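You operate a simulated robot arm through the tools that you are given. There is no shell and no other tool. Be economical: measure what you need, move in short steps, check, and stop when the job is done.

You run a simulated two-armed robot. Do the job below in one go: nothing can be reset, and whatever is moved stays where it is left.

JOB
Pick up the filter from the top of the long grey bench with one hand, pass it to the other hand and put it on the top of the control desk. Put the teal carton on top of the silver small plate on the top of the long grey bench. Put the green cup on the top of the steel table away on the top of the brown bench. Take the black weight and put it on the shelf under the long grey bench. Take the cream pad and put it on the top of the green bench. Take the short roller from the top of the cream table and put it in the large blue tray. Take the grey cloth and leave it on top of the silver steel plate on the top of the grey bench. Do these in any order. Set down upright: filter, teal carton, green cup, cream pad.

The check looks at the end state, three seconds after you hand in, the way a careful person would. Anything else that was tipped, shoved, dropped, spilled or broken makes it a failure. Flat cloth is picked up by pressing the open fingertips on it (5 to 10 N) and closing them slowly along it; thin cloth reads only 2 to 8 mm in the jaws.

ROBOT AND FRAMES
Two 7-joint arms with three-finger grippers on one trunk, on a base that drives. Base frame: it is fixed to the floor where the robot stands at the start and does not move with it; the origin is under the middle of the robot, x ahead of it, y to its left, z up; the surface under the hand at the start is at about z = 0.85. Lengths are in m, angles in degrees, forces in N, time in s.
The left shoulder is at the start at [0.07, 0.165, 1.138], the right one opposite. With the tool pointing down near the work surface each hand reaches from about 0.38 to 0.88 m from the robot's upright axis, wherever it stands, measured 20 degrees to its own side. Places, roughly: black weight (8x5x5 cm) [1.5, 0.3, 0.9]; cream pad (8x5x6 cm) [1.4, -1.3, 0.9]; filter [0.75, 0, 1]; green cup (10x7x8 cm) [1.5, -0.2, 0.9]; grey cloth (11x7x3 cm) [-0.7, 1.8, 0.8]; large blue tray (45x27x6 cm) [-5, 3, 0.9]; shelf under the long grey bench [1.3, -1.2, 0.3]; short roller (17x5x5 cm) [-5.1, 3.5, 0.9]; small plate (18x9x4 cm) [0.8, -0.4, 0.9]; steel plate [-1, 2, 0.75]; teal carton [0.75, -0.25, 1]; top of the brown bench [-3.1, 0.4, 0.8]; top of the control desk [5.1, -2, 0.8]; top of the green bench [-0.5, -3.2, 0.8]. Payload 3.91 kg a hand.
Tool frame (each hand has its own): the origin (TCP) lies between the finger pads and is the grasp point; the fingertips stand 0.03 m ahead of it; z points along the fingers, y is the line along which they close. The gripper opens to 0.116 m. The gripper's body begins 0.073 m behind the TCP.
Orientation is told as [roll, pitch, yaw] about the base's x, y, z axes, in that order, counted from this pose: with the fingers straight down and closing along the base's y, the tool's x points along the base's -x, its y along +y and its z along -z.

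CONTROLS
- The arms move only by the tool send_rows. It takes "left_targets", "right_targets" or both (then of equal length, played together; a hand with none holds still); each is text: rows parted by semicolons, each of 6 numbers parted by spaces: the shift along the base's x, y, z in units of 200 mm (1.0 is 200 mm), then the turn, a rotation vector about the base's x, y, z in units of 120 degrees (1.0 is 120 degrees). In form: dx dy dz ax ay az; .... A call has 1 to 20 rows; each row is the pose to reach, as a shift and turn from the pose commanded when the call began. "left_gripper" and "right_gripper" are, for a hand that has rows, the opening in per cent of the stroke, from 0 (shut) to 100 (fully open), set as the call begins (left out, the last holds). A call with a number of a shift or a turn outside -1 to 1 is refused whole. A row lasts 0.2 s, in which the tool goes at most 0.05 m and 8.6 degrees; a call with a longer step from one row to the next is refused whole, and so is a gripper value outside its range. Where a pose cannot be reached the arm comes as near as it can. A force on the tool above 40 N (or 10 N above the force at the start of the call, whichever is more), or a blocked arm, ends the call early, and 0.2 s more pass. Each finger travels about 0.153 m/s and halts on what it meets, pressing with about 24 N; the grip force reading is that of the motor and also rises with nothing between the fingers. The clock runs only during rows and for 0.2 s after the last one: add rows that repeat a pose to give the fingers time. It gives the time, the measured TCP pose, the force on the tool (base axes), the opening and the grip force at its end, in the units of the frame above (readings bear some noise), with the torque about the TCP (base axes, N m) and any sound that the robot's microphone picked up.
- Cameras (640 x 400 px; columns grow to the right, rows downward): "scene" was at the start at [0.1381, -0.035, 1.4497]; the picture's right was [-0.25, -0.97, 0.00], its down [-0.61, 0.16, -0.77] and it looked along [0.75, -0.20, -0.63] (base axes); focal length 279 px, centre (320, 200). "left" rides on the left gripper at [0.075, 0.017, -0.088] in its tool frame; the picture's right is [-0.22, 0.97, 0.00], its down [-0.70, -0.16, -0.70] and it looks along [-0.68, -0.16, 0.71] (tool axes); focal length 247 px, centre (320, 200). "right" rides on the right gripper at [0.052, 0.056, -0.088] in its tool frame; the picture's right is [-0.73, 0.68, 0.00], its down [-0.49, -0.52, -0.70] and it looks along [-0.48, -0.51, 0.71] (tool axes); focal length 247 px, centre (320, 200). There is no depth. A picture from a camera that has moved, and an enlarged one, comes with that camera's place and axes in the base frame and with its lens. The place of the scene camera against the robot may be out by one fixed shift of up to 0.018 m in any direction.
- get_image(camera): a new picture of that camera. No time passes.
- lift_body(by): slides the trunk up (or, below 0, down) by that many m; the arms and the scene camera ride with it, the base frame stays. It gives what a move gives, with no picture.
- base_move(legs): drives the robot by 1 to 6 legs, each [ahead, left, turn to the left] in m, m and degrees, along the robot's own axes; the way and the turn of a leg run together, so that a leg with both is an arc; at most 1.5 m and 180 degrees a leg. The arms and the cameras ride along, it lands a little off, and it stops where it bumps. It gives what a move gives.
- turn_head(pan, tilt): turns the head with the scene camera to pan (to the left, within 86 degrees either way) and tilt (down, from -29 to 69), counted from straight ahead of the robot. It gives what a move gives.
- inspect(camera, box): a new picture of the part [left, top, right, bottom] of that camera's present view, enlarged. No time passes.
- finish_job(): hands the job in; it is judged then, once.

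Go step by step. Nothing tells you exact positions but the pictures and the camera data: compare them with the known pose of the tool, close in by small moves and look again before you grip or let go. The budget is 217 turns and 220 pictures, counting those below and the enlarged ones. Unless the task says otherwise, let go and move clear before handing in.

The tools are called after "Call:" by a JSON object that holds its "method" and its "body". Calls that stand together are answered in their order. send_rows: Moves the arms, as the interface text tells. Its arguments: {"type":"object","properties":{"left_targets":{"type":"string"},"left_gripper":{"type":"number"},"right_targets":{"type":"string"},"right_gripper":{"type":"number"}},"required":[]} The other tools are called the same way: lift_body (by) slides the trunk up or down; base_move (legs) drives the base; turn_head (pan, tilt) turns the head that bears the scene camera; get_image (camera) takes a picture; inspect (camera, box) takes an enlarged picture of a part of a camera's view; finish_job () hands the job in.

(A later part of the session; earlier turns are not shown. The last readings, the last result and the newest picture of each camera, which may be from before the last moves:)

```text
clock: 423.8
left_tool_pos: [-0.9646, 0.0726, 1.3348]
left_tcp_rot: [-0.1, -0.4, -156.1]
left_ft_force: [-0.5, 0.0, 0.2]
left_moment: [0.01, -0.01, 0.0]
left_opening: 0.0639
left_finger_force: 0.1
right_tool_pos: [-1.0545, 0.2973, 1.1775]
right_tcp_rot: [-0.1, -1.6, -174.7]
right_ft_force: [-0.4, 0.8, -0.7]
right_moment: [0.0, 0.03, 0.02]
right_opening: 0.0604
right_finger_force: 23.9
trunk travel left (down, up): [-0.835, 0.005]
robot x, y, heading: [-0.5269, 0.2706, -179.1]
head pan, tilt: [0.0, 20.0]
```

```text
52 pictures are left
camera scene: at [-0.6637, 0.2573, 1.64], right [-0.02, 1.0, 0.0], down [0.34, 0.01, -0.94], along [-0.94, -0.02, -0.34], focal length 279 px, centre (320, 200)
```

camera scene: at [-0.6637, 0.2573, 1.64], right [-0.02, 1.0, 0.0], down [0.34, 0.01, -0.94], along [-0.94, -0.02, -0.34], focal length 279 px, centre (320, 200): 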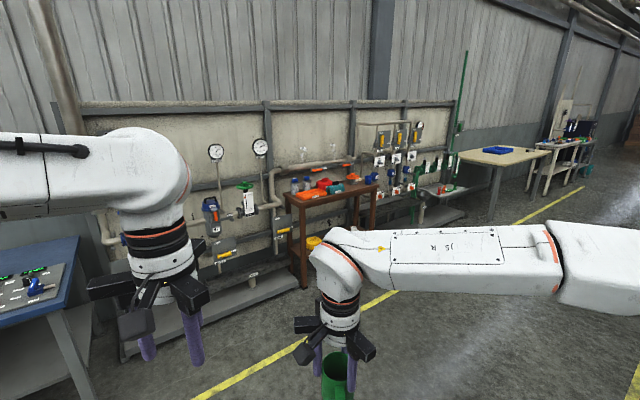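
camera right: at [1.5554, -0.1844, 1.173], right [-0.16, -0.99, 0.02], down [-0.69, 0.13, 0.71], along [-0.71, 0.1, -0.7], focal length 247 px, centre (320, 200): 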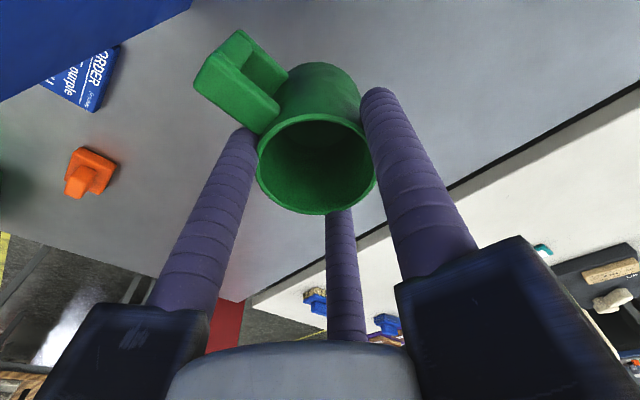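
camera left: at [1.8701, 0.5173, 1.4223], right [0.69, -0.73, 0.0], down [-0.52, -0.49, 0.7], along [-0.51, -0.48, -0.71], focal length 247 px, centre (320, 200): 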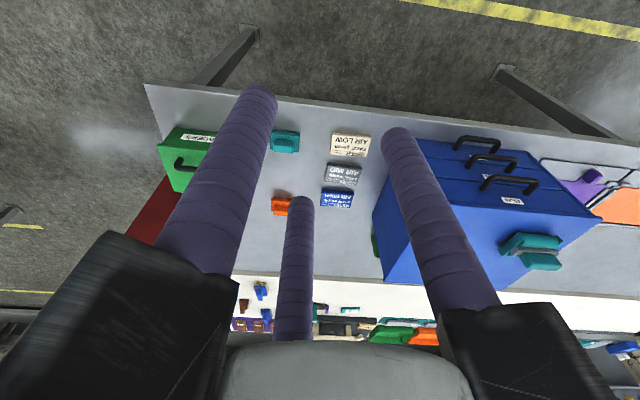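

The brown bench is straight ahead, about 2.5 m away, and the cream table with the blue tray stands further right. I'll drive closer to the brown bench.

Call:
{"method": "base_move", "body": {"legs": [[1.3, 0, 0], [0, 0, -25]]}}

Call:
{"method": "turn_head", "body": {"pan": 15, "tilt": 30}}

Call:
{"method": "get_image", "body": {"camera": "scene"}}

```text
clock: 431.6
left_tool_pos: [-2.3092, 0.2648, 1.3351]
left_tcp_rot: [-0.2, -0.4, 178.3]
left_ft_force: [0.9, 0.2, 0.1]
left_moment: [-0.02, 0.0, 0.01]
left_opening: 0.0637
left_finger_force: 0.1
right_tool_pos: [-2.2926, 0.5066, 1.1777]
right_tcp_rot: [-0.1, -1.7, 159.8]
right_ft_force: [0.2, 0.0, -1.1]
right_moment: [0.03, 0.02, -0.01]
right_opening: 0.0599
right_finger_force: 24.6
trunk travel left (down, up): [-0.835, 0.005]
robot x, y, heading: [-1.8265, 0.2557, 155.4]
head pan, tilt: [0.0, 20.0]
```

```text
clock: 432.4
left_tool_pos: [-2.3096, 0.2664, 1.3352]
left_tcp_rot: [-0.1, -0.4, 178.5]
left_ft_force: [-0.5, 0.0, 0.0]
left_moment: [0.01, 0.01, -0.01]
left_opening: 0.0639
left_finger_force: 0.1
right_tool_pos: [-2.2928, 0.5089, 1.1773]
right_tcp_rot: [-0.1, -1.7, 159.8]
right_ft_force: [-0.4, -1.1, -1.0]
right_moment: [0.0, 0.02, -0.02]
right_opening: 0.0599
right_finger_force: 23.8
trunk travel left (down, up): [-0.835, 0.005]
robot x, y, heading: [-1.8262, 0.2616, 155.6]
head pan, tilt: [15.0, 30.0]
```

```text
51 pictures are left
camera scene: at [-1.9554, 0.2804, 1.624], right [0.17, 0.99, 0.0], down [0.49, -0.08, -0.87], along [-0.85, 0.14, -0.5], focal length 279 px, centre (320, 200)
```

scene: 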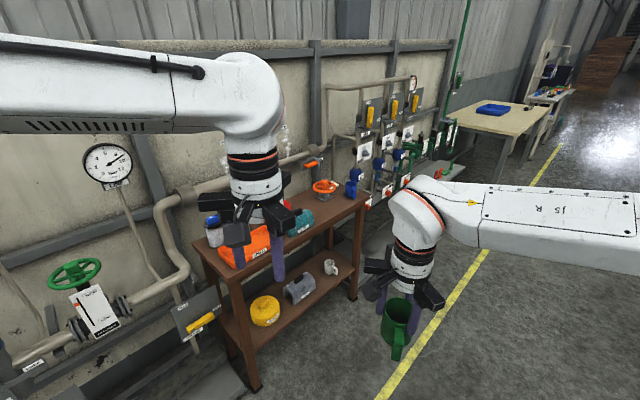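

I'll move in front of the brown bench, facing it, to see its top.

Call:
{"method": "base_move", "body": {"legs": [[0.85, -0.36, 0], [0, 0, 64]]}}

Call:
{"method": "turn_head", "body": {"pan": 0, "tilt": 40}}

Call:
{"method": "get_image", "body": {"camera": "scene"}}

```text
clock: 440.1
left_tool_pos: [-2.6717, 0.5066, 1.3347]
left_tcp_rot: [-0.1, -0.4, -117.6]
left_ft_force: [0.0, 0.6, -0.3]
left_moment: [-0.01, 0.01, 0.0]
left_opening: 0.064
left_finger_force: 0.0
right_tool_pos: [-2.8826, 0.6267, 1.1755]
right_tcp_rot: [0.0, -1.6, -136.1]
right_ft_force: [-0.4, 0.2, -1.2]
right_moment: [0.0, -0.01, 0.02]
right_opening: 0.0598
right_finger_force: 23.9
trunk travel left (down, up): [-0.835, 0.005]
robot x, y, heading: [-2.4513, 0.9368, -140.3]
head pan, tilt: [15.0, 30.0]
```

```text
clock: 440.8
left_tool_pos: [-2.6721, 0.5058, 1.3353]
left_tcp_rot: [-0.1, -0.4, -117.5]
left_ft_force: [0.6, -0.5, -0.9]
left_moment: [-0.03, -0.02, -0.01]
left_opening: 0.0635
left_finger_force: 0.2
right_tool_pos: [-2.8819, 0.6264, 1.1764]
right_tcp_rot: [0.0, -1.7, -136.1]
right_ft_force: [-0.2, 0.8, -0.4]
right_moment: [0.0, 0.02, 0.02]
right_opening: 0.06
right_finger_force: 23.9
trunk travel left (down, up): [-0.835, 0.005]
robot x, y, heading: [-2.452, 0.935, -140.7]
head pan, tilt: [0.0, 40.0]
```

```text
50 pictures are left
camera scene: at [-2.5523, 0.838, 1.6087], right [-0.64, 0.77, 0.0], down [0.49, 0.41, -0.77], along [-0.59, -0.49, -0.64], focal length 279 px, centre (320, 200)
```

scene: 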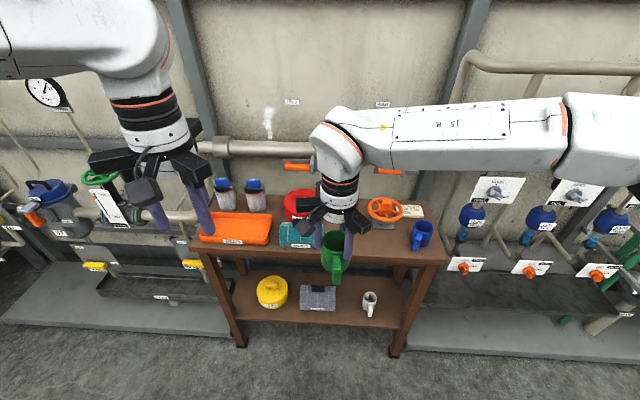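

Call:
{"method": "inspect", "body": {"camera": "scene", "box": [190, 160, 460, 280]}}

```text
2.37 times, centred on (325, 220) of scene
camera zoom: at [-2.5523, 0.838, 1.6087], right [-0.64, 0.77, 0.0], down [0.49, 0.41, -0.77], along [-0.59, -0.49, -0.64], focal length 662 px, centre (308, 153)
```

zoom: 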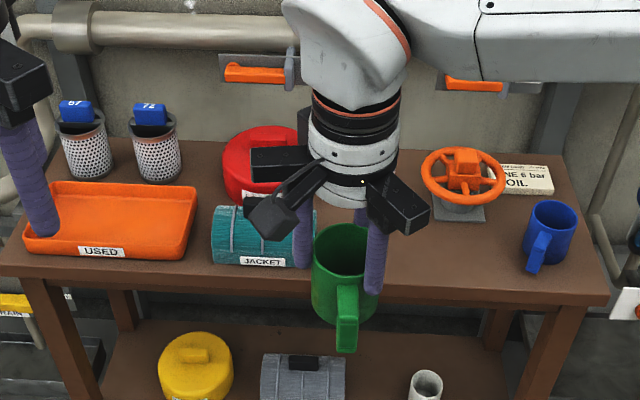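

There's a free spot at the front between the teal jacket and the blue mug. I'll lower the trunk a bit, step in and bring the cup over it.

Call:
{"method": "base_move", "body": {"legs": [[0.12, 0, 0]]}}

Call:
{"method": "lift_body", "body": {"by": -0.12}}

Call:
{"method": "send_rows", "body": {"right_targets": "-0.2 0 0 0 0 0; -0.4 0 0 0 0 0; -0.6 0 0 0 0 0; -0.8 0 0 0 0 0; -0.98 -0.01 0 0 0 0; -0.98 -0.01 0 0 0 0"}}

Call:
{"method": "get_image", "body": {"camera": "right"}}

Call:
{"method": "inspect", "body": {"camera": "scene", "box": [190, 160, 460, 340]}}

```text
clock: 442.1
left_tool_pos: [-2.7624, 0.4315, 1.3361]
left_tcp_rot: [-0.1, -0.5, -117.5]
left_ft_force: [0.3, -0.2, 0.5]
left_moment: [-0.03, -0.01, -0.02]
left_opening: 0.0638
left_finger_force: 0.2
right_tool_pos: [-2.972, 0.5526, 1.1773]
right_tcp_rot: [0.0, -1.9, -136.0]
right_ft_force: [0.8, 0.3, -1.4]
right_moment: [0.01, 0.02, 0.0]
right_opening: 0.06
right_finger_force: 23.6
trunk travel left (down, up): [-0.835, 0.005]
robot x, y, heading: [-2.5481, 0.865, -140.3]
head pan, tilt: [0.0, 40.0]
```

```text
clock: 443.6
left_tool_pos: [-2.763, 0.4312, 1.2154]
left_tcp_rot: [-0.2, -0.4, -117.5]
left_ft_force: [-0.4, -0.3, -0.3]
left_moment: [0.01, -0.01, 0.01]
left_opening: 0.0643
left_finger_force: 0.1
right_tool_pos: [-2.9739, 0.5511, 1.0579]
right_tcp_rot: [-0.1, -1.8, -135.9]
right_ft_force: [-0.6, 0.0, -1.7]
right_moment: [0.0, 0.02, -0.04]
right_opening: 0.06
right_finger_force: 24.2
trunk travel left (down, up): [-0.715, 0.125]
robot x, y, heading: [-2.5428, 0.8596, -140.5]
head pan, tilt: [0.0, 40.0]
```

```text
clock: 445.0
left_tool_pos: [-2.7617, 0.4313, 1.215]
left_tcp_rot: [-0.1, -0.4, -117.5]
left_ft_force: [0.8, -0.6, 0.1]
left_moment: [-0.01, 0.0, 0.01]
left_opening: 0.0637
left_finger_force: 0.0
right_tool_pos: [-3.1685, 0.5493, 1.0588]
right_tcp_rot: [0.1, -1.8, -136.0]
right_ft_force: [0.3, 0.5, -1.2]
right_moment: [-0.02, 0.04, 0.02]
right_opening: 0.0598
right_finger_force: 24.4
trunk travel left (down, up): [-0.715, 0.125]
robot x, y, heading: [-2.5456, 0.862, -140.3]
head pan, tilt: [0.0, 40.0]
```

```text
48 pictures are left
camera right: at [-3.0884, 0.5464, 1.1444], right [-0.05, -1.0, 0.02], down [-0.7, 0.05, 0.71], along [-0.71, 0.02, -0.7], focal length 247 px, centre (320, 200)
```

right: 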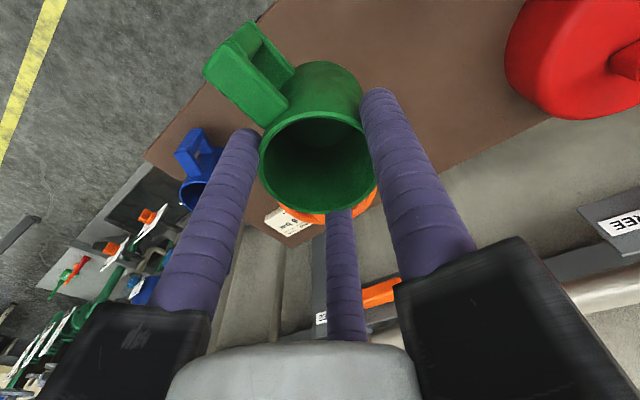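

```text
2.22 times, centred on (325, 250) of scene
camera zoom: at [-2.6435, 0.7626, 1.4887], right [-0.64, 0.77, 0.0], down [0.5, 0.41, -0.77], along [-0.59, -0.49, -0.64], focal length 620 px, centre (309, 89)
```

zoom: 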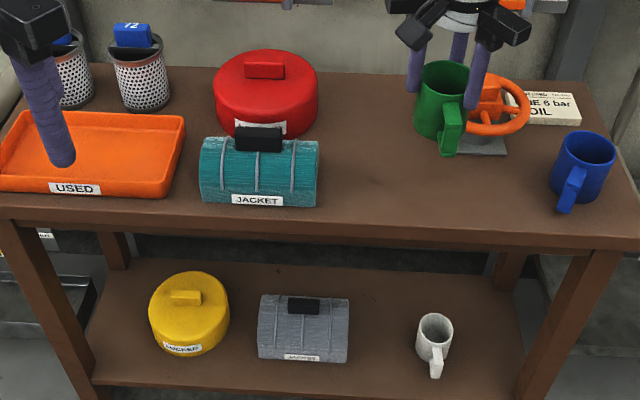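

The cup is 6 cm inside the front edge. I'll move it about 3 cm further in and lower to contact.

Call:
{"method": "send_rows", "body": {"right_targets": "-0.11 -0.085 -0.1 0 0 0; -0.11 -0.085 -0.3 0 0 0; -0.11 -0.085 -0.5 0 0 0; -0.11 -0.085 -0.68 0 0 0; -0.11 -0.085 -0.75 0 0 0; -0.11 -0.085 -0.78 0 0 0; -0.11 -0.085 -0.8 0 0 0; -0.11 -0.085 -0.82 0 0 0; -0.11 -0.085 -0.84 0 0 0; -0.11 -0.085 -0.86 0 0 0; -0.11 -0.085 -0.88 0 0 0; -0.11 -0.085 -0.9 0 0 0; -0.11 -0.085 -0.92 0 0 0"}}

Call:
{"method": "inspect", "body": {"camera": "scene", "box": [190, 160, 460, 340]}}

```text
clock: 447.8
left_tool_pos: [-2.7615, 0.4315, 1.2148]
left_tcp_rot: [-0.1, -0.5, -117.5]
left_ft_force: [-1.1, -0.2, -0.3]
left_moment: [0.03, 0.03, -0.03]
left_opening: 0.0643
left_finger_force: 0.1
right_tool_pos: [-3.1927, 0.5315, 0.8809]
right_tcp_rot: [0.1, -2.2, -136.1]
right_ft_force: [5.3, 6.1, 18.0]
right_moment: [0.73, -0.4, -0.13]
right_opening: 0.0611
right_finger_force: 23.6
right hand out of reach, approached as far as the arm can: row 1
trunk travel left (down, up): [-0.715, 0.125]
robot x, y, heading: [-2.5422, 0.8621, -140.4]
head pan, tilt: [0.0, 40.0]
stopped in row 13 (right hand): the force on the tool passed its limit at 46 N (the readings are from after the stop); the commanded pose is now the measured one
```

```text
2.22 times, centred on (325, 250) of scene
camera zoom: at [-2.6427, 0.7637, 1.4885], right [-0.64, 0.77, 0.0], down [0.49, 0.41, -0.77], along [-0.59, -0.49, -0.64], focal length 620 px, centre (309, 89)
```

zoom: 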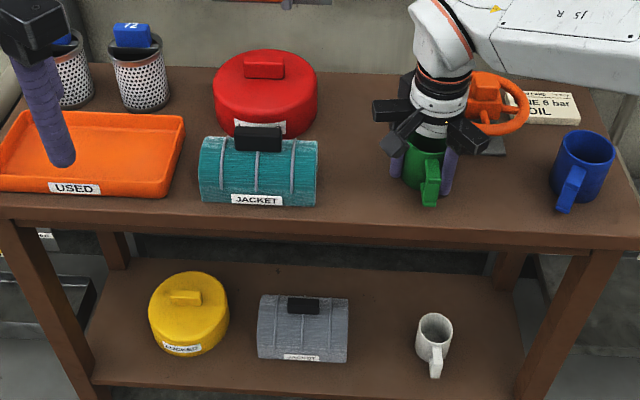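

Contact made; the cup stands on the bench inside the edge. I'll release and rise.

Call:
{"method": "send_rows", "body": {"right_targets": "0 0 0.01 0 0 0; 0 0 0.01 0 0 0"}}

Call:
{"method": "send_rows", "body": {"right_targets": "0 0 0 0 0 0; 0 0 0 0 0 0; 0 0 0 0 0 0", "right_gripper": 75}}

Call:
{"method": "send_rows", "body": {"right_targets": "0 0 0.15 0 0 0; 0 0 0.35 0 0 0; 0 0 0.55 0 0 0; 0 0 0.75 0 0 0; 0 0 0.95 0 0 0; 0 0 0.95 0 0 0"}}

Call:
{"method": "inspect", "body": {"camera": "scene", "box": [190, 160, 460, 340]}}

```text
clock: 448.4
left_tool_pos: [-2.7632, 0.4302, 1.2163]
left_tcp_rot: [-0.1, -0.6, -117.5]
left_ft_force: [0.3, 0.2, 0.3]
left_moment: [-0.01, -0.02, 0.03]
left_opening: 0.0638
left_finger_force: 0.2
right_tool_pos: [-3.1916, 0.531, 0.8809]
right_tcp_rot: [0.0, -2.1, -136.2]
right_ft_force: [1.3, -0.4, 9.0]
right_moment: [0.15, -0.22, -0.05]
right_opening: 0.061
right_finger_force: 24.3
trunk travel left (down, up): [-0.715, 0.125]
robot x, y, heading: [-2.5479, 0.8618, -140.5]
head pan, tilt: [0.0, 40.0]
```

```text
clock: 449.2
left_tool_pos: [-2.7616, 0.4292, 1.2153]
left_tcp_rot: [-0.2, -0.4, -117.6]
left_ft_force: [0.2, 0.0, -0.2]
left_moment: [-0.01, 0.0, 0.0]
left_opening: 0.0638
left_finger_force: 0.0
right_tool_pos: [-3.193, 0.5306, 0.8818]
right_tcp_rot: [0.0, -2.3, -136.1]
right_ft_force: [-2.5, -9.4, 12.4]
right_moment: [0.27, -0.06, 0.03]
right_opening: 0.0822
right_finger_force: 0.0
trunk travel left (down, up): [-0.715, 0.125]
robot x, y, heading: [-2.5449, 0.8611, -140.3]
head pan, tilt: [0.0, 40.0]
```

```text
clock: 450.6
left_tool_pos: [-2.7631, 0.4301, 1.2148]
left_tcp_rot: [-0.1, -0.4, -117.5]
left_ft_force: [-0.3, -1.2, 0.7]
left_moment: [0.01, 0.03, -0.01]
left_opening: 0.0638
left_finger_force: 0.1
right_tool_pos: [-3.1921, 0.5321, 1.0309]
right_tcp_rot: [0.0, -2.0, -136.1]
right_ft_force: [0.4, -0.4, -0.2]
right_moment: [0.02, -0.06, 0.02]
right_opening: 0.087
right_finger_force: 0.0
right hand out of reach, approached as far as the arm can: row 5, 6
trunk travel left (down, up): [-0.715, 0.125]
robot x, y, heading: [-2.5463, 0.863, -140.2]
head pan, tilt: [0.0, 40.0]
```

```text
2.22 times, centred on (325, 250) of scene
camera zoom: at [-2.6443, 0.7626, 1.4886], right [-0.64, 0.77, 0.0], down [0.5, 0.41, -0.77], along [-0.59, -0.49, -0.64], focal length 620 px, centre (309, 89)
```

zoom: 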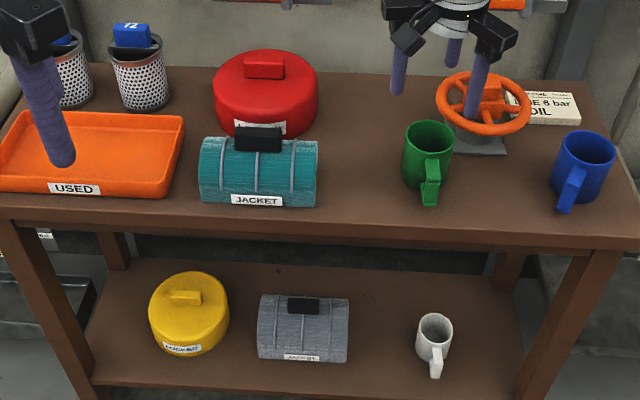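

The green cup stands upright on the brown bench. Next is the short roller: I'll back off and slide along toward the cream table.

Call:
{"method": "base_move", "body": {"legs": [[-0.5, 0, 0], [-0.1, -1.3, 0], [-0.1, -1.2, 0]]}}

Call:
{"method": "turn_head", "body": {"pan": -15, "tilt": 25}}

Call:
{"method": "get_image", "body": {"camera": "scene"}}

```text
clock: 465.3
left_tool_pos: [-3.8034, 2.7996, 1.2144]
left_tcp_rot: [-0.1, -0.5, -117.6]
left_ft_force: [-0.2, -0.2, 0.3]
left_moment: [0.0, 0.01, -0.03]
left_opening: 0.0637
left_finger_force: 0.1
right_tool_pos: [-4.2333, 2.9017, 1.0307]
right_tcp_rot: [0.0, -2.2, -136.1]
right_ft_force: [0.1, 0.0, -0.4]
right_moment: [0.0, -0.01, 0.01]
right_opening: 0.0872
right_finger_force: 0.1
trunk travel left (down, up): [-0.715, 0.125]
robot x, y, heading: [-3.5844, 3.2329, -140.5]
head pan, tilt: [0.0, 40.0]
```

```text
clock: 466.1
left_tool_pos: [-3.8047, 2.8003, 1.2148]
left_tcp_rot: [-0.1, -0.4, -117.5]
left_ft_force: [0.1, -0.1, -0.8]
left_moment: [0.01, 0.0, 0.02]
left_opening: 0.0636
left_finger_force: 0.0
right_tool_pos: [-4.2344, 2.9011, 1.0306]
right_tcp_rot: [-0.1, -2.1, -136.2]
right_ft_force: [-0.1, 1.1, -0.6]
right_moment: [-0.02, 0.01, -0.01]
right_opening: 0.0869
right_finger_force: 0.0
trunk travel left (down, up): [-0.715, 0.125]
robot x, y, heading: [-3.5868, 3.231, -140.3]
head pan, tilt: [-15.0, 25.0]
```

```text
44 pictures are left
camera scene: at [-3.7035, 3.1478, 1.5119], right [-0.42, 0.91, 0.0], down [0.39, 0.18, -0.91], along [-0.82, -0.38, -0.42], focal length 279 px, centre (320, 200)
```

scene: 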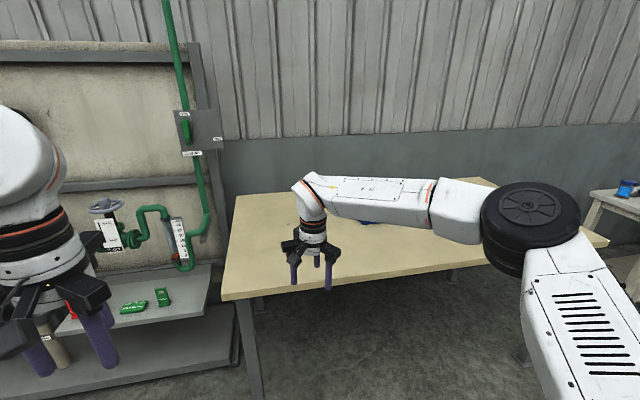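

The cream table is ahead on the right. I'll draw the right hand in and slide over so I face the roller and tray.

Call:
{"method": "send_rows", "body": {"right_targets": "0.18 0.15 0.05 0 0 0; 0.36 0.3 0.1 0 0 0; 0.54 0.45 0.15 0 0 0; 0.72 0.6 0.2 0 0 0; 0.9 0.75 0.3 0 0 0; 1 0.83 0.4 0 0 0; 1 0.83 0.4 0 0 0", "right_gripper": 100}}

Call:
{"method": "base_move", "body": {"legs": [[0.1, -0.97, 0], [0, 0, -3]]}}

Call:
{"method": "turn_head", "body": {"pan": 5, "tilt": 35}}

Call:
{"method": "get_image", "body": {"camera": "scene"}}

```text
refused: row 5 steps farther than a row can; nothing moved
```

```text
clock: 471.6
left_tool_pos: [-4.5235, 3.4959, 1.2143]
left_tcp_rot: [-0.2, -0.4, -119.8]
left_ft_force: [0.2, 0.7, -0.2]
left_moment: [0.01, 0.04, -0.03]
left_opening: 0.0638
left_finger_force: 0.2
right_tool_pos: [-4.9478, 3.6143, 1.0311]
right_tcp_rot: [0.0, -2.0, -138.7]
right_ft_force: [0.6, -0.8, -0.2]
right_moment: [0.03, 0.02, -0.01]
right_opening: 0.0869
right_finger_force: 0.0
trunk travel left (down, up): [-0.715, 0.125]
robot x, y, heading: [-4.286, 3.9163, -142.9]
head pan, tilt: [-15.0, 25.0]
```

```text
clock: 472.5
left_tool_pos: [-4.5251, 3.4967, 1.2146]
left_tcp_rot: [-0.1, -0.3, -119.9]
left_ft_force: [-0.5, -0.1, -0.2]
left_moment: [-0.02, -0.01, 0.01]
left_opening: 0.0639
left_finger_force: 0.1
right_tool_pos: [-4.949, 3.6166, 1.0302]
right_tcp_rot: [0.0, -2.1, -138.5]
right_ft_force: [-0.7, -0.6, 0.0]
right_moment: [-0.06, 0.0, -0.02]
right_opening: 0.0871
right_finger_force: 0.0
trunk travel left (down, up): [-0.715, 0.125]
robot x, y, heading: [-4.2942, 3.9212, -142.8]
head pan, tilt: [5.0, 35.0]
```

```text
43 pictures are left
camera scene: at [-4.3888, 3.8161, 1.4962], right [-0.67, 0.74, 0.0], down [0.43, 0.38, -0.82], along [-0.61, -0.55, -0.57], focal length 279 px, centre (320, 200)
```

scene: 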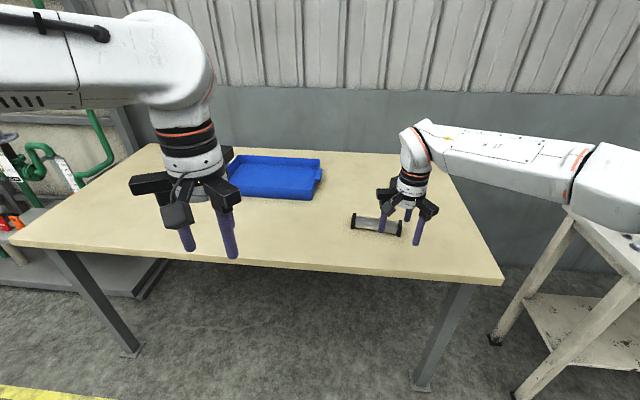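

The roller lies near the right end of the cream table at about (−5.06, 3.47), and the blue tray is behind on the left. I'll step forward, then bring the right hand over the roller with yaw 174°.

Call:
{"method": "base_move", "body": {"legs": [[0.25, 0, 0]]}}

Call:
{"method": "send_rows", "body": {"right_targets": "0.06 0.01 0.1 0 0 -0.065; 0.12 0.02 0.2 0 0 -0.13; 0.18 0.03 0.3 0 0 -0.195; 0.24 0.035 0.3 0 0 -0.26; 0.3 0.035 0.3 0 0 -0.325; 0.36 0.035 0.3 0 0 -0.39; 0.45 0.035 0.3 0 0 -0.396; 0.45 0.035 0.3 0 0 -0.396", "right_gripper": 100}}

Call:
{"method": "get_image", "body": {"camera": "right"}}

Call:
{"method": "get_image", "body": {"camera": "scene"}}

```text
clock: 474.3
left_tool_pos: [-4.72, 3.3473, 1.2156]
left_tcp_rot: [-0.1, -0.5, -119.8]
left_ft_force: [-0.8, -0.1, 0.0]
left_moment: [0.0, 0.01, -0.01]
left_opening: 0.0639
left_finger_force: 0.2
right_tool_pos: [-5.1453, 3.4654, 1.0309]
right_tcp_rot: [0.0, -2.1, -138.4]
right_ft_force: [0.2, 0.7, 0.4]
right_moment: [0.0, 0.0, 0.0]
right_opening: 0.0871
right_finger_force: 0.1
trunk travel left (down, up): [-0.715, 0.125]
robot x, y, heading: [-4.484, 3.7733, -142.8]
head pan, tilt: [5.0, 35.0]
```

```text
clock: 476.1
left_tool_pos: [-4.7204, 3.3467, 1.2143]
left_tcp_rot: [-0.1, -0.4, -119.8]
left_ft_force: [0.7, 0.0, -0.3]
left_moment: [0.01, 0.01, -0.02]
left_opening: 0.0639
left_finger_force: 0.1
right_tool_pos: [-5.0555, 3.4721, 1.0909]
right_tcp_rot: [-0.1, -2.1, 173.9]
right_ft_force: [-0.7, 0.2, -0.2]
right_moment: [-0.01, 0.02, -0.01]
right_opening: 0.116
right_finger_force: 0.0
trunk travel left (down, up): [-0.715, 0.125]
robot x, y, heading: [-4.4849, 3.7689, -142.7]
head pan, tilt: [5.0, 35.0]
```

```text
42 pictures are left
camera right: at [-5.0047, 3.41, 1.1768], right [-0.8, -0.6, 0.03], down [-0.4, 0.57, 0.72], along [-0.45, 0.56, -0.7], focal length 247 px, centre (320, 200)
```

right: 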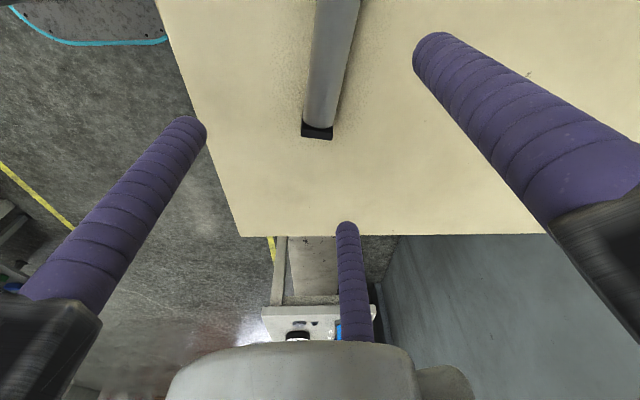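

```text
41 pictures are left
camera scene: at [-4.5858, 3.6661, 1.4961], right [-0.67, 0.74, 0.0], down [0.43, 0.39, -0.82], along [-0.61, -0.55, -0.57], focal length 279 px, centre (320, 200)
```

scene: 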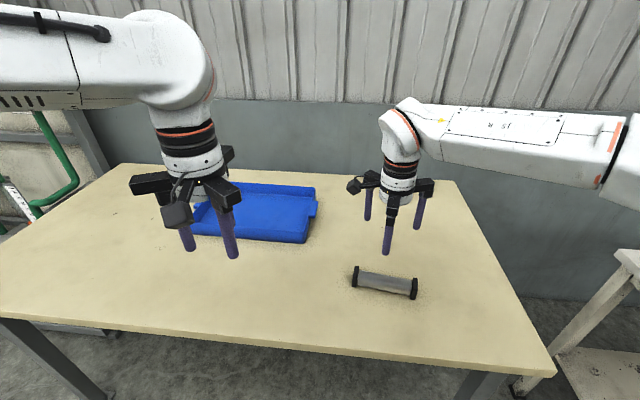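

The roller's centre is at (−5.065, 3.472), axis at about 117°. I'll descend over its middle, with one prong on the near side and two on the far side.

Call:
{"method": "send_rows", "body": {"right_targets": "-0.09 -0.022 -0.1 0 0 0.025; -0.09 -0.022 -0.3 0 0 0.025; -0.09 -0.022 -0.5 0 0 0.025; -0.09 -0.022 -0.7 0 0 0.025; -0.09 -0.022 -0.85 0 0 0.025; -0.09 -0.022 -0.95 0 0 0.025; -0.09 -0.022 -1 0 0 0.025; -0.09 -0.022 -1 0 0 0.025"}}

Call:
{"method": "get_image", "body": {"camera": "right"}}

Call:
{"method": "inspect", "body": {"camera": "scene", "box": [300, 180, 480, 330]}}

```text
clock: 477.9
left_tool_pos: [-4.719, 3.3476, 1.2144]
left_tcp_rot: [-0.1, -0.4, -119.9]
left_ft_force: [-0.4, 1.0, -0.2]
left_moment: [0.01, -0.01, -0.01]
left_opening: 0.0638
left_finger_force: 0.0
right_tool_pos: [-5.0735, 3.4669, 0.8916]
right_tcp_rot: [0.0, -2.1, 177.0]
right_ft_force: [0.1, -0.2, -0.6]
right_moment: [0.0, 0.01, 0.02]
right_opening: 0.116
right_finger_force: 0.0
trunk travel left (down, up): [-0.715, 0.125]
robot x, y, heading: [-4.4846, 3.7689, -143.0]
head pan, tilt: [5.0, 35.0]
```

```text
40 pictures are left
camera right: at [-5.019, 3.408, 0.9777], right [-0.77, -0.64, 0.03], down [-0.43, 0.55, 0.72], along [-0.48, 0.54, -0.7], focal length 247 px, centre (320, 200)
```

right: 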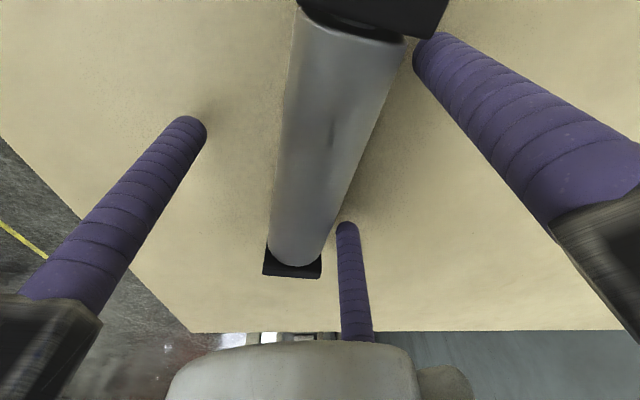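

```text
2.67 times, centred on (390, 255) of scene
camera zoom: at [-4.5851, 3.6663, 1.4962], right [-0.67, 0.74, 0.0], down [0.42, 0.39, -0.82], along [-0.61, -0.55, -0.57], focal length 744 px, centre (133, 53)
```

zoom: 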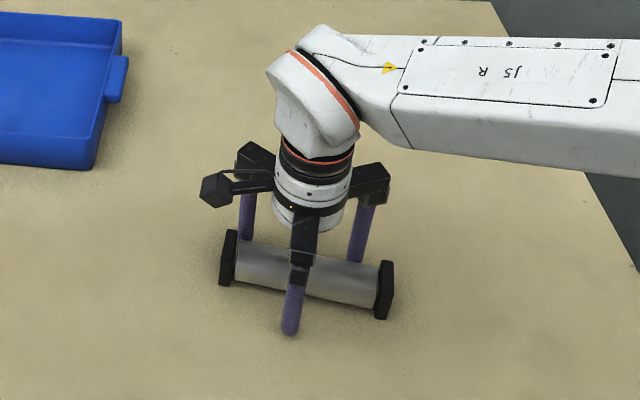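

The prongs straddle the roller nicely. I'll go 5 mm lower and close.

Call:
{"method": "send_rows", "body": {"right_targets": "0 0 -0.015 0 0 0; 0 0 -0.03 0 0 0; 0 0 -0.03 0 0 0"}}

Call:
{"method": "send_rows", "body": {"right_targets": "0 0 0 0 0 0; 0 0 0 0 0 0; 0 0 0 0 0 0; 0 0 0 0 0 0", "right_gripper": 0}}

Call:
{"method": "send_rows", "body": {"right_targets": "0 0 0.04 0 0 0; 0 0 0.1 0 0 0; 0 0 0.18 0 0 0; 0 0 0.28 0 0 0; 0 0 0.28 0 0 0"}}

Call:
{"method": "inspect", "body": {"camera": "scene", "box": [300, 180, 480, 330]}}

```text
clock: 478.7
left_tool_pos: [-4.7213, 3.347, 1.2168]
left_tcp_rot: [-0.1, -0.5, -119.8]
left_ft_force: [-0.1, -0.6, 0.2]
left_moment: [0.01, -0.03, 0.02]
left_opening: 0.064
left_finger_force: 0.1
right_tool_pos: [-5.074, 3.4665, 0.8852]
right_tcp_rot: [0.0, -2.1, 177.1]
right_ft_force: [0.5, -0.3, 0.6]
right_moment: [0.0, 0.01, 0.0]
right_opening: 0.1162
right_finger_force: 0.1
trunk travel left (down, up): [-0.715, 0.125]
robot x, y, heading: [-4.4841, 3.7688, -142.8]
head pan, tilt: [5.0, 35.0]
```

```text
clock: 479.7
left_tool_pos: [-4.721, 3.3473, 1.2149]
left_tcp_rot: [-0.2, -0.4, -119.8]
left_ft_force: [-0.2, 0.0, 0.4]
left_moment: [0.01, -0.01, -0.05]
left_opening: 0.0639
left_finger_force: 0.0
right_tool_pos: [-5.0737, 3.4682, 0.885]
right_tcp_rot: [0.0, -2.1, 177.2]
right_ft_force: [-1.9, -1.4, 0.5]
right_moment: [0.04, -0.01, 0.06]
right_opening: 0.0603
right_finger_force: 24.1
trunk travel left (down, up): [-0.715, 0.125]
robot x, y, heading: [-4.4817, 3.7714, -142.9]
head pan, tilt: [5.0, 35.0]
```

```text
clock: 480.9
left_tool_pos: [-4.7197, 3.3472, 1.2149]
left_tcp_rot: [-0.1, -0.4, -119.8]
left_ft_force: [-0.3, -0.5, -0.9]
left_moment: [-0.01, -0.01, -0.01]
left_opening: 0.0638
left_finger_force: 0.1
right_tool_pos: [-5.0732, 3.4666, 0.9398]
right_tcp_rot: [0.0, -1.9, 177.1]
right_ft_force: [-0.2, -0.9, -3.4]
right_moment: [-0.05, -0.01, 0.03]
right_opening: 0.0602
right_finger_force: 24.2
trunk travel left (down, up): [-0.715, 0.125]
robot x, y, heading: [-4.4879, 3.7699, -142.8]
head pan, tilt: [5.0, 35.0]
```

```text
2.67 times, centred on (390, 255) of scene
camera zoom: at [-4.5861, 3.6658, 1.4961], right [-0.67, 0.74, 0.0], down [0.43, 0.39, -0.82], along [-0.61, -0.55, -0.57], focal length 744 px, centre (133, 53)
```

zoom: 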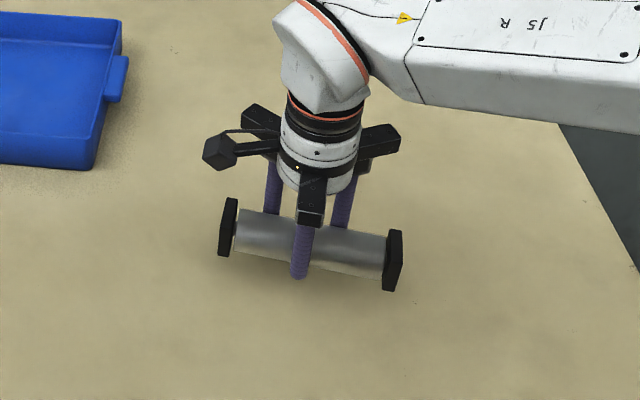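

The roller is held level. I'll raise it and shift the base toward the tray.

Call:
{"method": "send_rows", "body": {"right_targets": "0 0 0.2 0 0 0; 0 0 0.4 0 0 0; 0 0 0.6 0 0 0; 0 0 0.6 0 0 0"}}

Call:
{"method": "base_move", "body": {"legs": [[0, 0.454, 0], [0.12, 0, 0]]}}

Call:
{"method": "send_rows", "body": {"right_targets": "-0.18 -0.135 0 0 0 0; -0.36 -0.27 0 0 0 0; -0.56 -0.42 0 0 0 0; -0.56 -0.42 0 0 0 0"}}

Call:
{"method": "turn_head", "body": {"pan": -5, "tilt": 45}}

Call:
{"method": "get_image", "body": {"camera": "scene"}}

Call:
{"method": "get_image", "body": {"camera": "right"}}

```text
clock: 481.9
left_tool_pos: [-4.7214, 3.346, 1.2147]
left_tcp_rot: [0.0, -0.5, -119.7]
left_ft_force: [0.3, -0.1, -0.4]
left_moment: [0.02, -0.04, 0.02]
left_opening: 0.0637
left_finger_force: 0.0
right_tool_pos: [-5.0748, 3.4673, 1.0597]
right_tcp_rot: [0.0, -2.0, 177.1]
right_ft_force: [-0.5, 0.1, -3.2]
right_moment: [-0.03, 0.03, -0.02]
right_opening: 0.0604
right_finger_force: 23.5
trunk travel left (down, up): [-0.715, 0.125]
robot x, y, heading: [-4.489, 3.7699, -142.8]
head pan, tilt: [5.0, 35.0]
```

```text
clock: 485.4
left_tool_pos: [-4.5364, 2.9111, 1.2153]
left_tcp_rot: [-0.1, -0.5, -119.7]
left_ft_force: [-0.2, 0.1, -0.9]
left_moment: [0.01, -0.03, -0.01]
left_opening: 0.0636
left_finger_force: 0.1
right_tool_pos: [-4.889, 3.0323, 1.0598]
right_tcp_rot: [0.0, -2.1, 177.3]
right_ft_force: [-0.2, 0.0, -3.2]
right_moment: [-0.04, 0.05, 0.0]
right_opening: 0.0604
right_finger_force: 24.1
trunk travel left (down, up): [-0.715, 0.125]
robot x, y, heading: [-4.2988, 3.3346, -142.8]
head pan, tilt: [5.0, 35.0]
```

```text
clock: 486.4
left_tool_pos: [-4.5373, 2.9133, 1.2156]
left_tcp_rot: [0.0, -0.6, -119.8]
left_ft_force: [-1.0, 0.3, 0.1]
left_moment: [-0.05, -0.02, 0.03]
left_opening: 0.0638
left_finger_force: 0.1
right_tool_pos: [-5.0013, 2.9478, 1.0603]
right_tcp_rot: [0.1, -2.0, 177.1]
right_ft_force: [0.6, 0.6, -2.3]
right_moment: [-0.06, -0.01, 0.0]
right_opening: 0.0604
right_finger_force: 23.9
trunk travel left (down, up): [-0.715, 0.125]
robot x, y, heading: [-4.2994, 3.3308, -142.9]
head pan, tilt: [5.0, 35.0]
```

```text
clock: 487.2
left_tool_pos: [-4.5381, 2.912, 1.2142]
left_tcp_rot: [-0.1, -0.4, -119.7]
left_ft_force: [1.0, 0.1, -1.6]
left_moment: [-0.01, 0.0, 0.04]
left_opening: 0.0637
left_finger_force: 0.1
right_tool_pos: [-5.0025, 2.9467, 1.0595]
right_tcp_rot: [0.0, -2.0, 177.2]
right_ft_force: [0.2, -0.3, -3.1]
right_moment: [-0.01, 0.0, 0.0]
right_opening: 0.0603
right_finger_force: 24.0
trunk travel left (down, up): [-0.715, 0.125]
robot x, y, heading: [-4.3027, 3.3313, -142.6]
head pan, tilt: [-5.0, 45.0]
```

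```text
37 pictures are left
camera scene: at [-4.4062, 3.2464, 1.4814], right [-0.54, 0.84, 0.0], down [0.6, 0.38, -0.71], along [-0.6, -0.38, -0.71], focal length 279 px, centre (320, 200)
```

scene: 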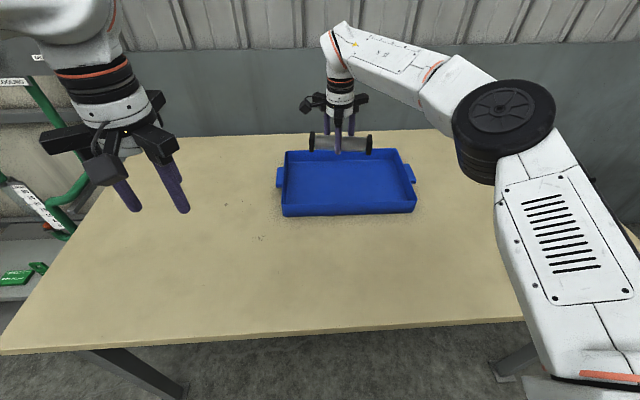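

```text
36 pictures are left
camera right: at [-4.9473, 2.8872, 1.1459], right [-0.76, -0.64, 0.03], down [-0.43, 0.55, 0.72], along [-0.48, 0.54, -0.7], focal length 247 px, centre (320, 200)
```

right: 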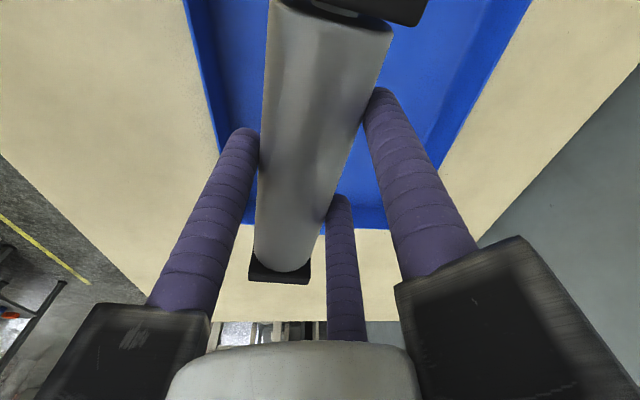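

The roller is over the middle of the tray. I'll lower it to the tray floor.

Call:
{"method": "send_rows", "body": {"right_targets": "-0.04 -0.03 -0.15 0 0 0; -0.04 -0.03 -0.35 0 0 0; -0.04 -0.03 -0.55 0 0 0; -0.04 -0.03 -0.7 0 0 0; -0.04 -0.03 -0.76 0 0 0; -0.04 -0.03 -0.78 0 0 0; -0.04 -0.03 -0.8 0 0 0; -0.04 -0.03 -0.82 0 0 0; -0.04 -0.03 -0.84 0 0 0; -0.04 -0.03 -0.86 0 0 0; -0.04 -0.03 -0.88 0 0 0"}}

Call:
{"method": "inspect", "body": {"camera": "scene", "box": [250, 80, 450, 230]}}

```text
clock: 489.6
left_tool_pos: [-4.5341, 2.9116, 1.2164]
left_tcp_rot: [-0.2, -0.6, -119.8]
left_ft_force: [0.9, -0.5, -0.7]
left_moment: [0.0, 0.0, 0.0]
left_opening: 0.064
left_finger_force: 0.0
right_tool_pos: [-5.0102, 2.9417, 0.8899]
right_tcp_rot: [0.4, -2.6, 177.0]
right_ft_force: [-4.8, -2.5, 25.6]
right_moment: [0.32, 0.09, 0.17]
right_opening: 0.0603
right_finger_force: 23.3
trunk travel left (down, up): [-0.715, 0.125]
robot x, y, heading: [-4.3047, 3.3351, -142.8]
head pan, tilt: [-5.0, 45.0]
```

```text
2.67 times, centred on (350, 155) of scene
camera zoom: at [-4.403, 3.248, 1.4822], right [-0.53, 0.84, 0.0], down [0.6, 0.38, -0.71], along [-0.6, -0.38, -0.71], focal length 744 px, centre (240, 320)
```

zoom: 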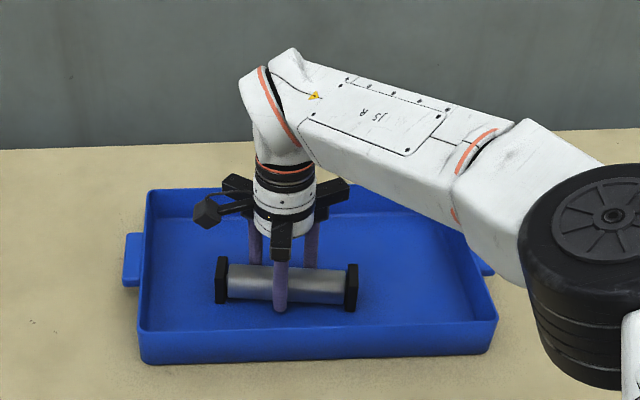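

In contact with the tray floor, well inside. I'll release and rise.

Call:
{"method": "send_rows", "body": {"right_targets": "0 0 0.01 0 0 0; 0 0 0.01 0 0 0"}}

Call:
{"method": "send_rows", "body": {"right_targets": "0 0 0 0 0 0; 0 0 0 0 0 0; 0 0 0 0 0 0", "right_gripper": 85}}

Call:
{"method": "send_rows", "body": {"right_targets": "0 0 0.15 0 0 0; 0 0 0.35 0 0 0; 0 0 0.55 0 0 0; 0 0 0.75 0 0 0; 0 0 0.95 0 0 0; 0 0 0.95 0 0 0"}}

Call:
{"method": "inspect", "body": {"camera": "scene", "box": [250, 80, 450, 230]}}

```text
clock: 490.2
left_tool_pos: [-4.5349, 2.9116, 1.216]
left_tcp_rot: [-0.2, -0.5, -119.7]
left_ft_force: [0.1, 0.0, -0.1]
left_moment: [0.01, 0.02, -0.02]
left_opening: 0.0639
left_finger_force: 0.1
right_tool_pos: [-5.0082, 2.9411, 0.8893]
right_tcp_rot: [0.2, -2.3, 177.1]
right_ft_force: [-10.3, -6.8, 27.4]
right_moment: [-0.17, 0.0, -0.04]
right_opening: 0.0603
right_finger_force: 23.8
trunk travel left (down, up): [-0.715, 0.125]
robot x, y, heading: [-4.3023, 3.3335, -142.8]
head pan, tilt: [-5.0, 45.0]
```

```text
clock: 491.0
left_tool_pos: [-4.5365, 2.9127, 1.2149]
left_tcp_rot: [-0.1, -0.5, -119.8]
left_ft_force: [0.1, 0.5, 0.4]
left_moment: [0.02, -0.03, -0.04]
left_opening: 0.0639
left_finger_force: 0.0
right_tool_pos: [-5.0082, 2.942, 0.8853]
right_tcp_rot: [0.1, -2.1, 177.1]
right_ft_force: [-4.4, -1.3, 15.2]
right_moment: [0.32, -0.57, -0.03]
right_opening: 0.096
right_finger_force: 0.0
trunk travel left (down, up): [-0.715, 0.125]
robot x, y, heading: [-4.3015, 3.3338, -142.6]
head pan, tilt: [-5.0, 45.0]
```

```text
clock: 492.4
left_tool_pos: [-4.538, 2.911, 1.215]
left_tcp_rot: [-0.1, -0.4, -119.7]
left_ft_force: [-0.1, -0.1, 0.2]
left_moment: [0.01, -0.01, 0.02]
left_opening: 0.0639
left_finger_force: 0.0
right_tool_pos: [-5.0096, 2.9422, 1.0744]
right_tcp_rot: [0.1, -1.9, 177.2]
right_ft_force: [-0.3, -0.8, 0.2]
right_moment: [0.02, -0.02, 0.02]
right_opening: 0.0984
right_finger_force: 0.1
trunk travel left (down, up): [-0.715, 0.125]
robot x, y, heading: [-4.3013, 3.3303, -142.6]
head pan, tilt: [-5.0, 45.0]
```

```text
2.67 times, centred on (350, 155) of scene
camera zoom: at [-4.4068, 3.2463, 1.4813], right [-0.53, 0.84, 0.0], down [0.6, 0.38, -0.71], along [-0.6, -0.38, -0.71], focal length 744 px, centre (240, 320)
```

zoom: 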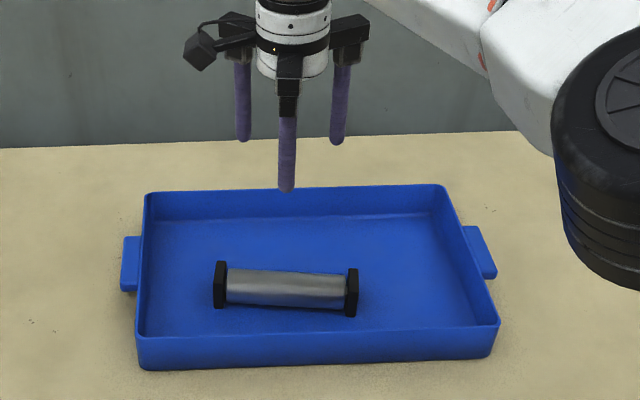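

The roller lies in the blue tray. Last is the grey cloth: I'll tuck in the right hand, drive back and face the grey bench.

Call:
{"method": "send_rows", "body": {"right_targets": "0.15 0.11 0.02 0 0 0; 0.3 0.22 0.04 0 0 0; 0.45 0.33 0.06 0 0 0; 0.6 0.44 0.1 0 0 0; 0.75 0.55 0.15 0 0 0; 0.9 0.66 0.2 0 0 0; 0.9 0.66 0.2 0 0 0"}}

Call:
{"method": "base_move", "body": {"legs": [[-0.6, 0, 0], [0.09, 1.46, 0], [0.09, 1.46, 0], [-0.65, 1.12, 0], [0, 0, -115]]}}

Call:
{"method": "turn_head", "body": {"pan": 0, "tilt": 35}}

Call:
{"method": "get_image", "body": {"camera": "scene"}}

```text
clock: 494.0
left_tool_pos: [-4.537, 2.911, 1.2147]
left_tcp_rot: [-0.1, -0.4, -119.7]
left_ft_force: [0.6, 0.4, -0.6]
left_moment: [0.0, 0.0, 0.0]
left_opening: 0.0638
left_finger_force: 0.1
right_tool_pos: [-4.8287, 3.0741, 1.1165]
right_tcp_rot: [-0.1, -1.9, 177.0]
right_ft_force: [0.1, -0.7, 0.1]
right_moment: [0.02, -0.03, 0.02]
right_opening: 0.0984
right_finger_force: 0.0
trunk travel left (down, up): [-0.715, 0.125]
robot x, y, heading: [-4.3007, 3.3364, -142.7]
head pan, tilt: [-5.0, 45.0]
```

```text
clock: 522.1
left_tool_pos: [-1.2387, 1.2026, 1.2149]
left_tcp_rot: [-0.2, -0.4, 127.9]
left_ft_force: [0.1, 0.1, 0.2]
left_moment: [0.02, 0.02, 0.0]
left_opening: 0.0638
left_finger_force: 0.1
right_tool_pos: [-0.9776, 1.41, 1.117]
right_tcp_rot: [0.0, -2.0, 64.9]
right_ft_force: [-0.5, 0.1, -0.2]
right_moment: [-0.01, 0.02, 0.02]
right_opening: 0.0986
right_finger_force: 0.0
trunk travel left (down, up): [-0.715, 0.125]
robot x, y, heading: [-0.9371, 0.8243, 104.9]
head pan, tilt: [-5.0, 45.0]
```

```text
clock: 522.8
left_tool_pos: [-1.2388, 1.2015, 1.2162]
left_tcp_rot: [-0.1, -0.4, 127.9]
left_ft_force: [-0.3, 0.1, 0.7]
left_moment: [-0.02, 0.01, 0.0]
left_opening: 0.0637
left_finger_force: 0.1
right_tool_pos: [-0.9772, 1.4106, 1.1164]
right_tcp_rot: [0.1, -2.1, 64.8]
right_ft_force: [-0.3, 0.2, -0.8]
right_moment: [0.01, 0.01, -0.02]
right_opening: 0.0986
right_finger_force: 0.0
trunk travel left (down, up): [-0.715, 0.125]
robot x, y, heading: [-0.939, 0.826, 105.2]
head pan, tilt: [0.0, 35.0]
```

```text
33 pictures are left
camera scene: at [-0.9684, 0.9448, 1.4961], right [0.97, 0.26, 0.0], down [0.15, -0.55, -0.82], along [-0.21, 0.79, -0.57], focal length 279 px, centre (320, 200)
```

scene: 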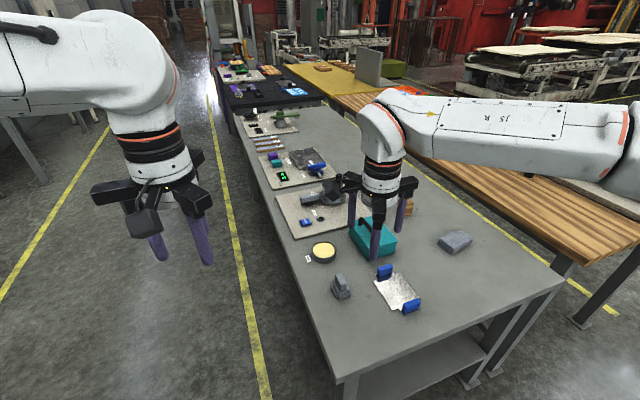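

The grey cloth is at about (−0.68, 1.81). My arm hides part of the bench where the steel plate should be, so I'll move the right hand aside and look again.

Call:
{"method": "send_rows", "body": {"right_targets": "0.18 -0.12 0 0 0 0; 0.36 -0.24 0 0 0 0; 0.54 -0.36 0 0 0 0; 0.72 -0.48 0 0 0 0; 0.9 -0.6 0 0 0 0; 0.9 -0.6 0 0 0 0"}}

Call:
{"method": "inspect", "body": {"camera": "scene", "box": [230, 130, 530, 330]}}

```text
clock: 524.2
left_tool_pos: [-1.2403, 1.2037, 1.215]
left_tcp_rot: [0.0, -0.4, 127.8]
left_ft_force: [0.0, -0.7, -0.5]
left_moment: [0.0, -0.04, -0.05]
left_opening: 0.0636
left_finger_force: 0.0
right_tool_pos: [-0.7987, 1.2906, 1.1153]
right_tcp_rot: [0.0, -2.1, 64.7]
right_ft_force: [-1.1, 0.3, -0.5]
right_moment: [-0.02, -0.04, 0.0]
right_opening: 0.0986
right_finger_force: 0.0
trunk travel left (down, up): [-0.715, 0.125]
robot x, y, heading: [-0.9354, 0.8216, 104.9]
head pan, tilt: [0.0, 35.0]
```

```text
2.00 times, centred on (380, 230) of scene
camera zoom: at [-0.9701, 0.9457, 1.496], right [0.97, 0.26, 0.0], down [0.15, -0.55, -0.82], along [-0.21, 0.79, -0.57], focal length 558 px, centre (200, 140)
```

zoom: 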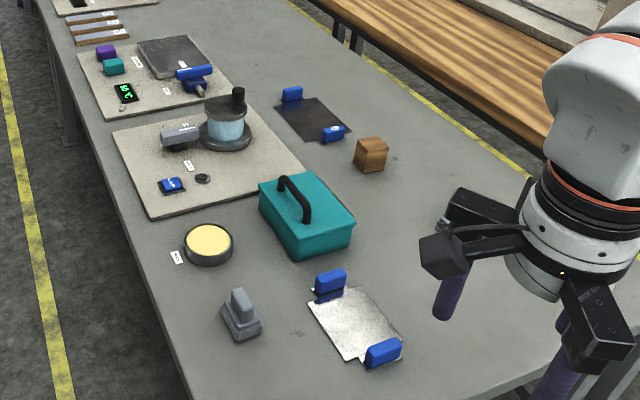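

The steel plate near (−1, 2) is the far one with blue handles, at about (−0.99, 2.11). I can reach the cloth from the bench's near end and the plate from its west side. I'll move to the near end first.

Call:
{"method": "base_move", "body": {"legs": [[0.24, -0.61, 0], [0, 0, 21]]}}

Call:
{"method": "get_image", "body": {"camera": "scene"}}

```text
clock: 529.0
left_tool_pos: [-0.8243, 1.4593, 1.2151]
left_tcp_rot: [0.0, -0.4, 149.1]
left_ft_force: [0.1, -0.1, -0.3]
left_moment: [-0.03, -0.01, -0.02]
left_opening: 0.0635
left_finger_force: 0.2
right_tool_pos: [-0.4458, 1.7003, 1.1152]
right_tcp_rot: [0.0, -2.1, 86.0]
right_ft_force: [-0.9, 0.2, -0.1]
right_moment: [0.01, -0.02, -0.01]
right_opening: 0.0987
right_finger_force: 0.0
trunk travel left (down, up): [-0.715, 0.125]
robot x, y, heading: [-0.4095, 1.2105, 126.1]
head pan, tilt: [0.0, 35.0]
```

```text
31 pictures are left
camera scene: at [-0.4838, 1.314, 1.4962], right [0.81, 0.59, 0.0], down [0.34, -0.46, -0.82], along [-0.48, 0.66, -0.57], focal length 279 px, centre (320, 200)
```

scene: 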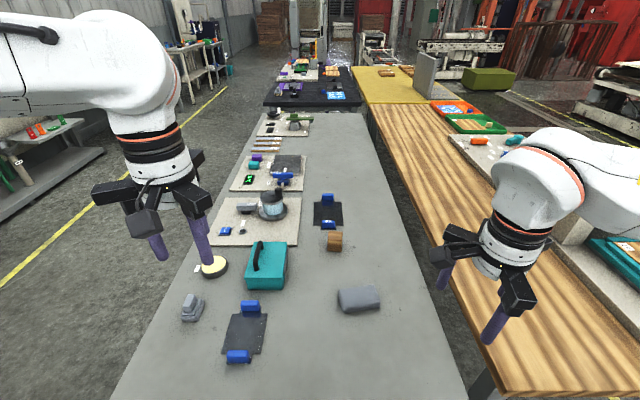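

Call:
{"method": "inspect", "body": {"camera": "scene", "box": [300, 180, 420, 330]}}

```text
2.67 times, centred on (360, 255) of scene
camera zoom: at [-0.4838, 1.314, 1.4962], right [0.81, 0.59, 0.0], down [0.34, -0.46, -0.82], along [-0.48, 0.66, -0.57], focal length 744 px, centre (213, 53)
```

zoom: 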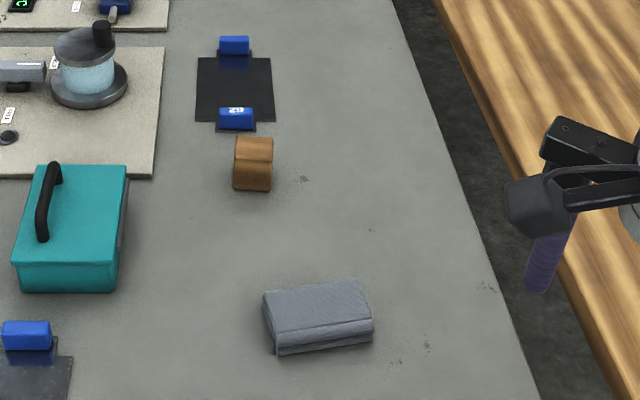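

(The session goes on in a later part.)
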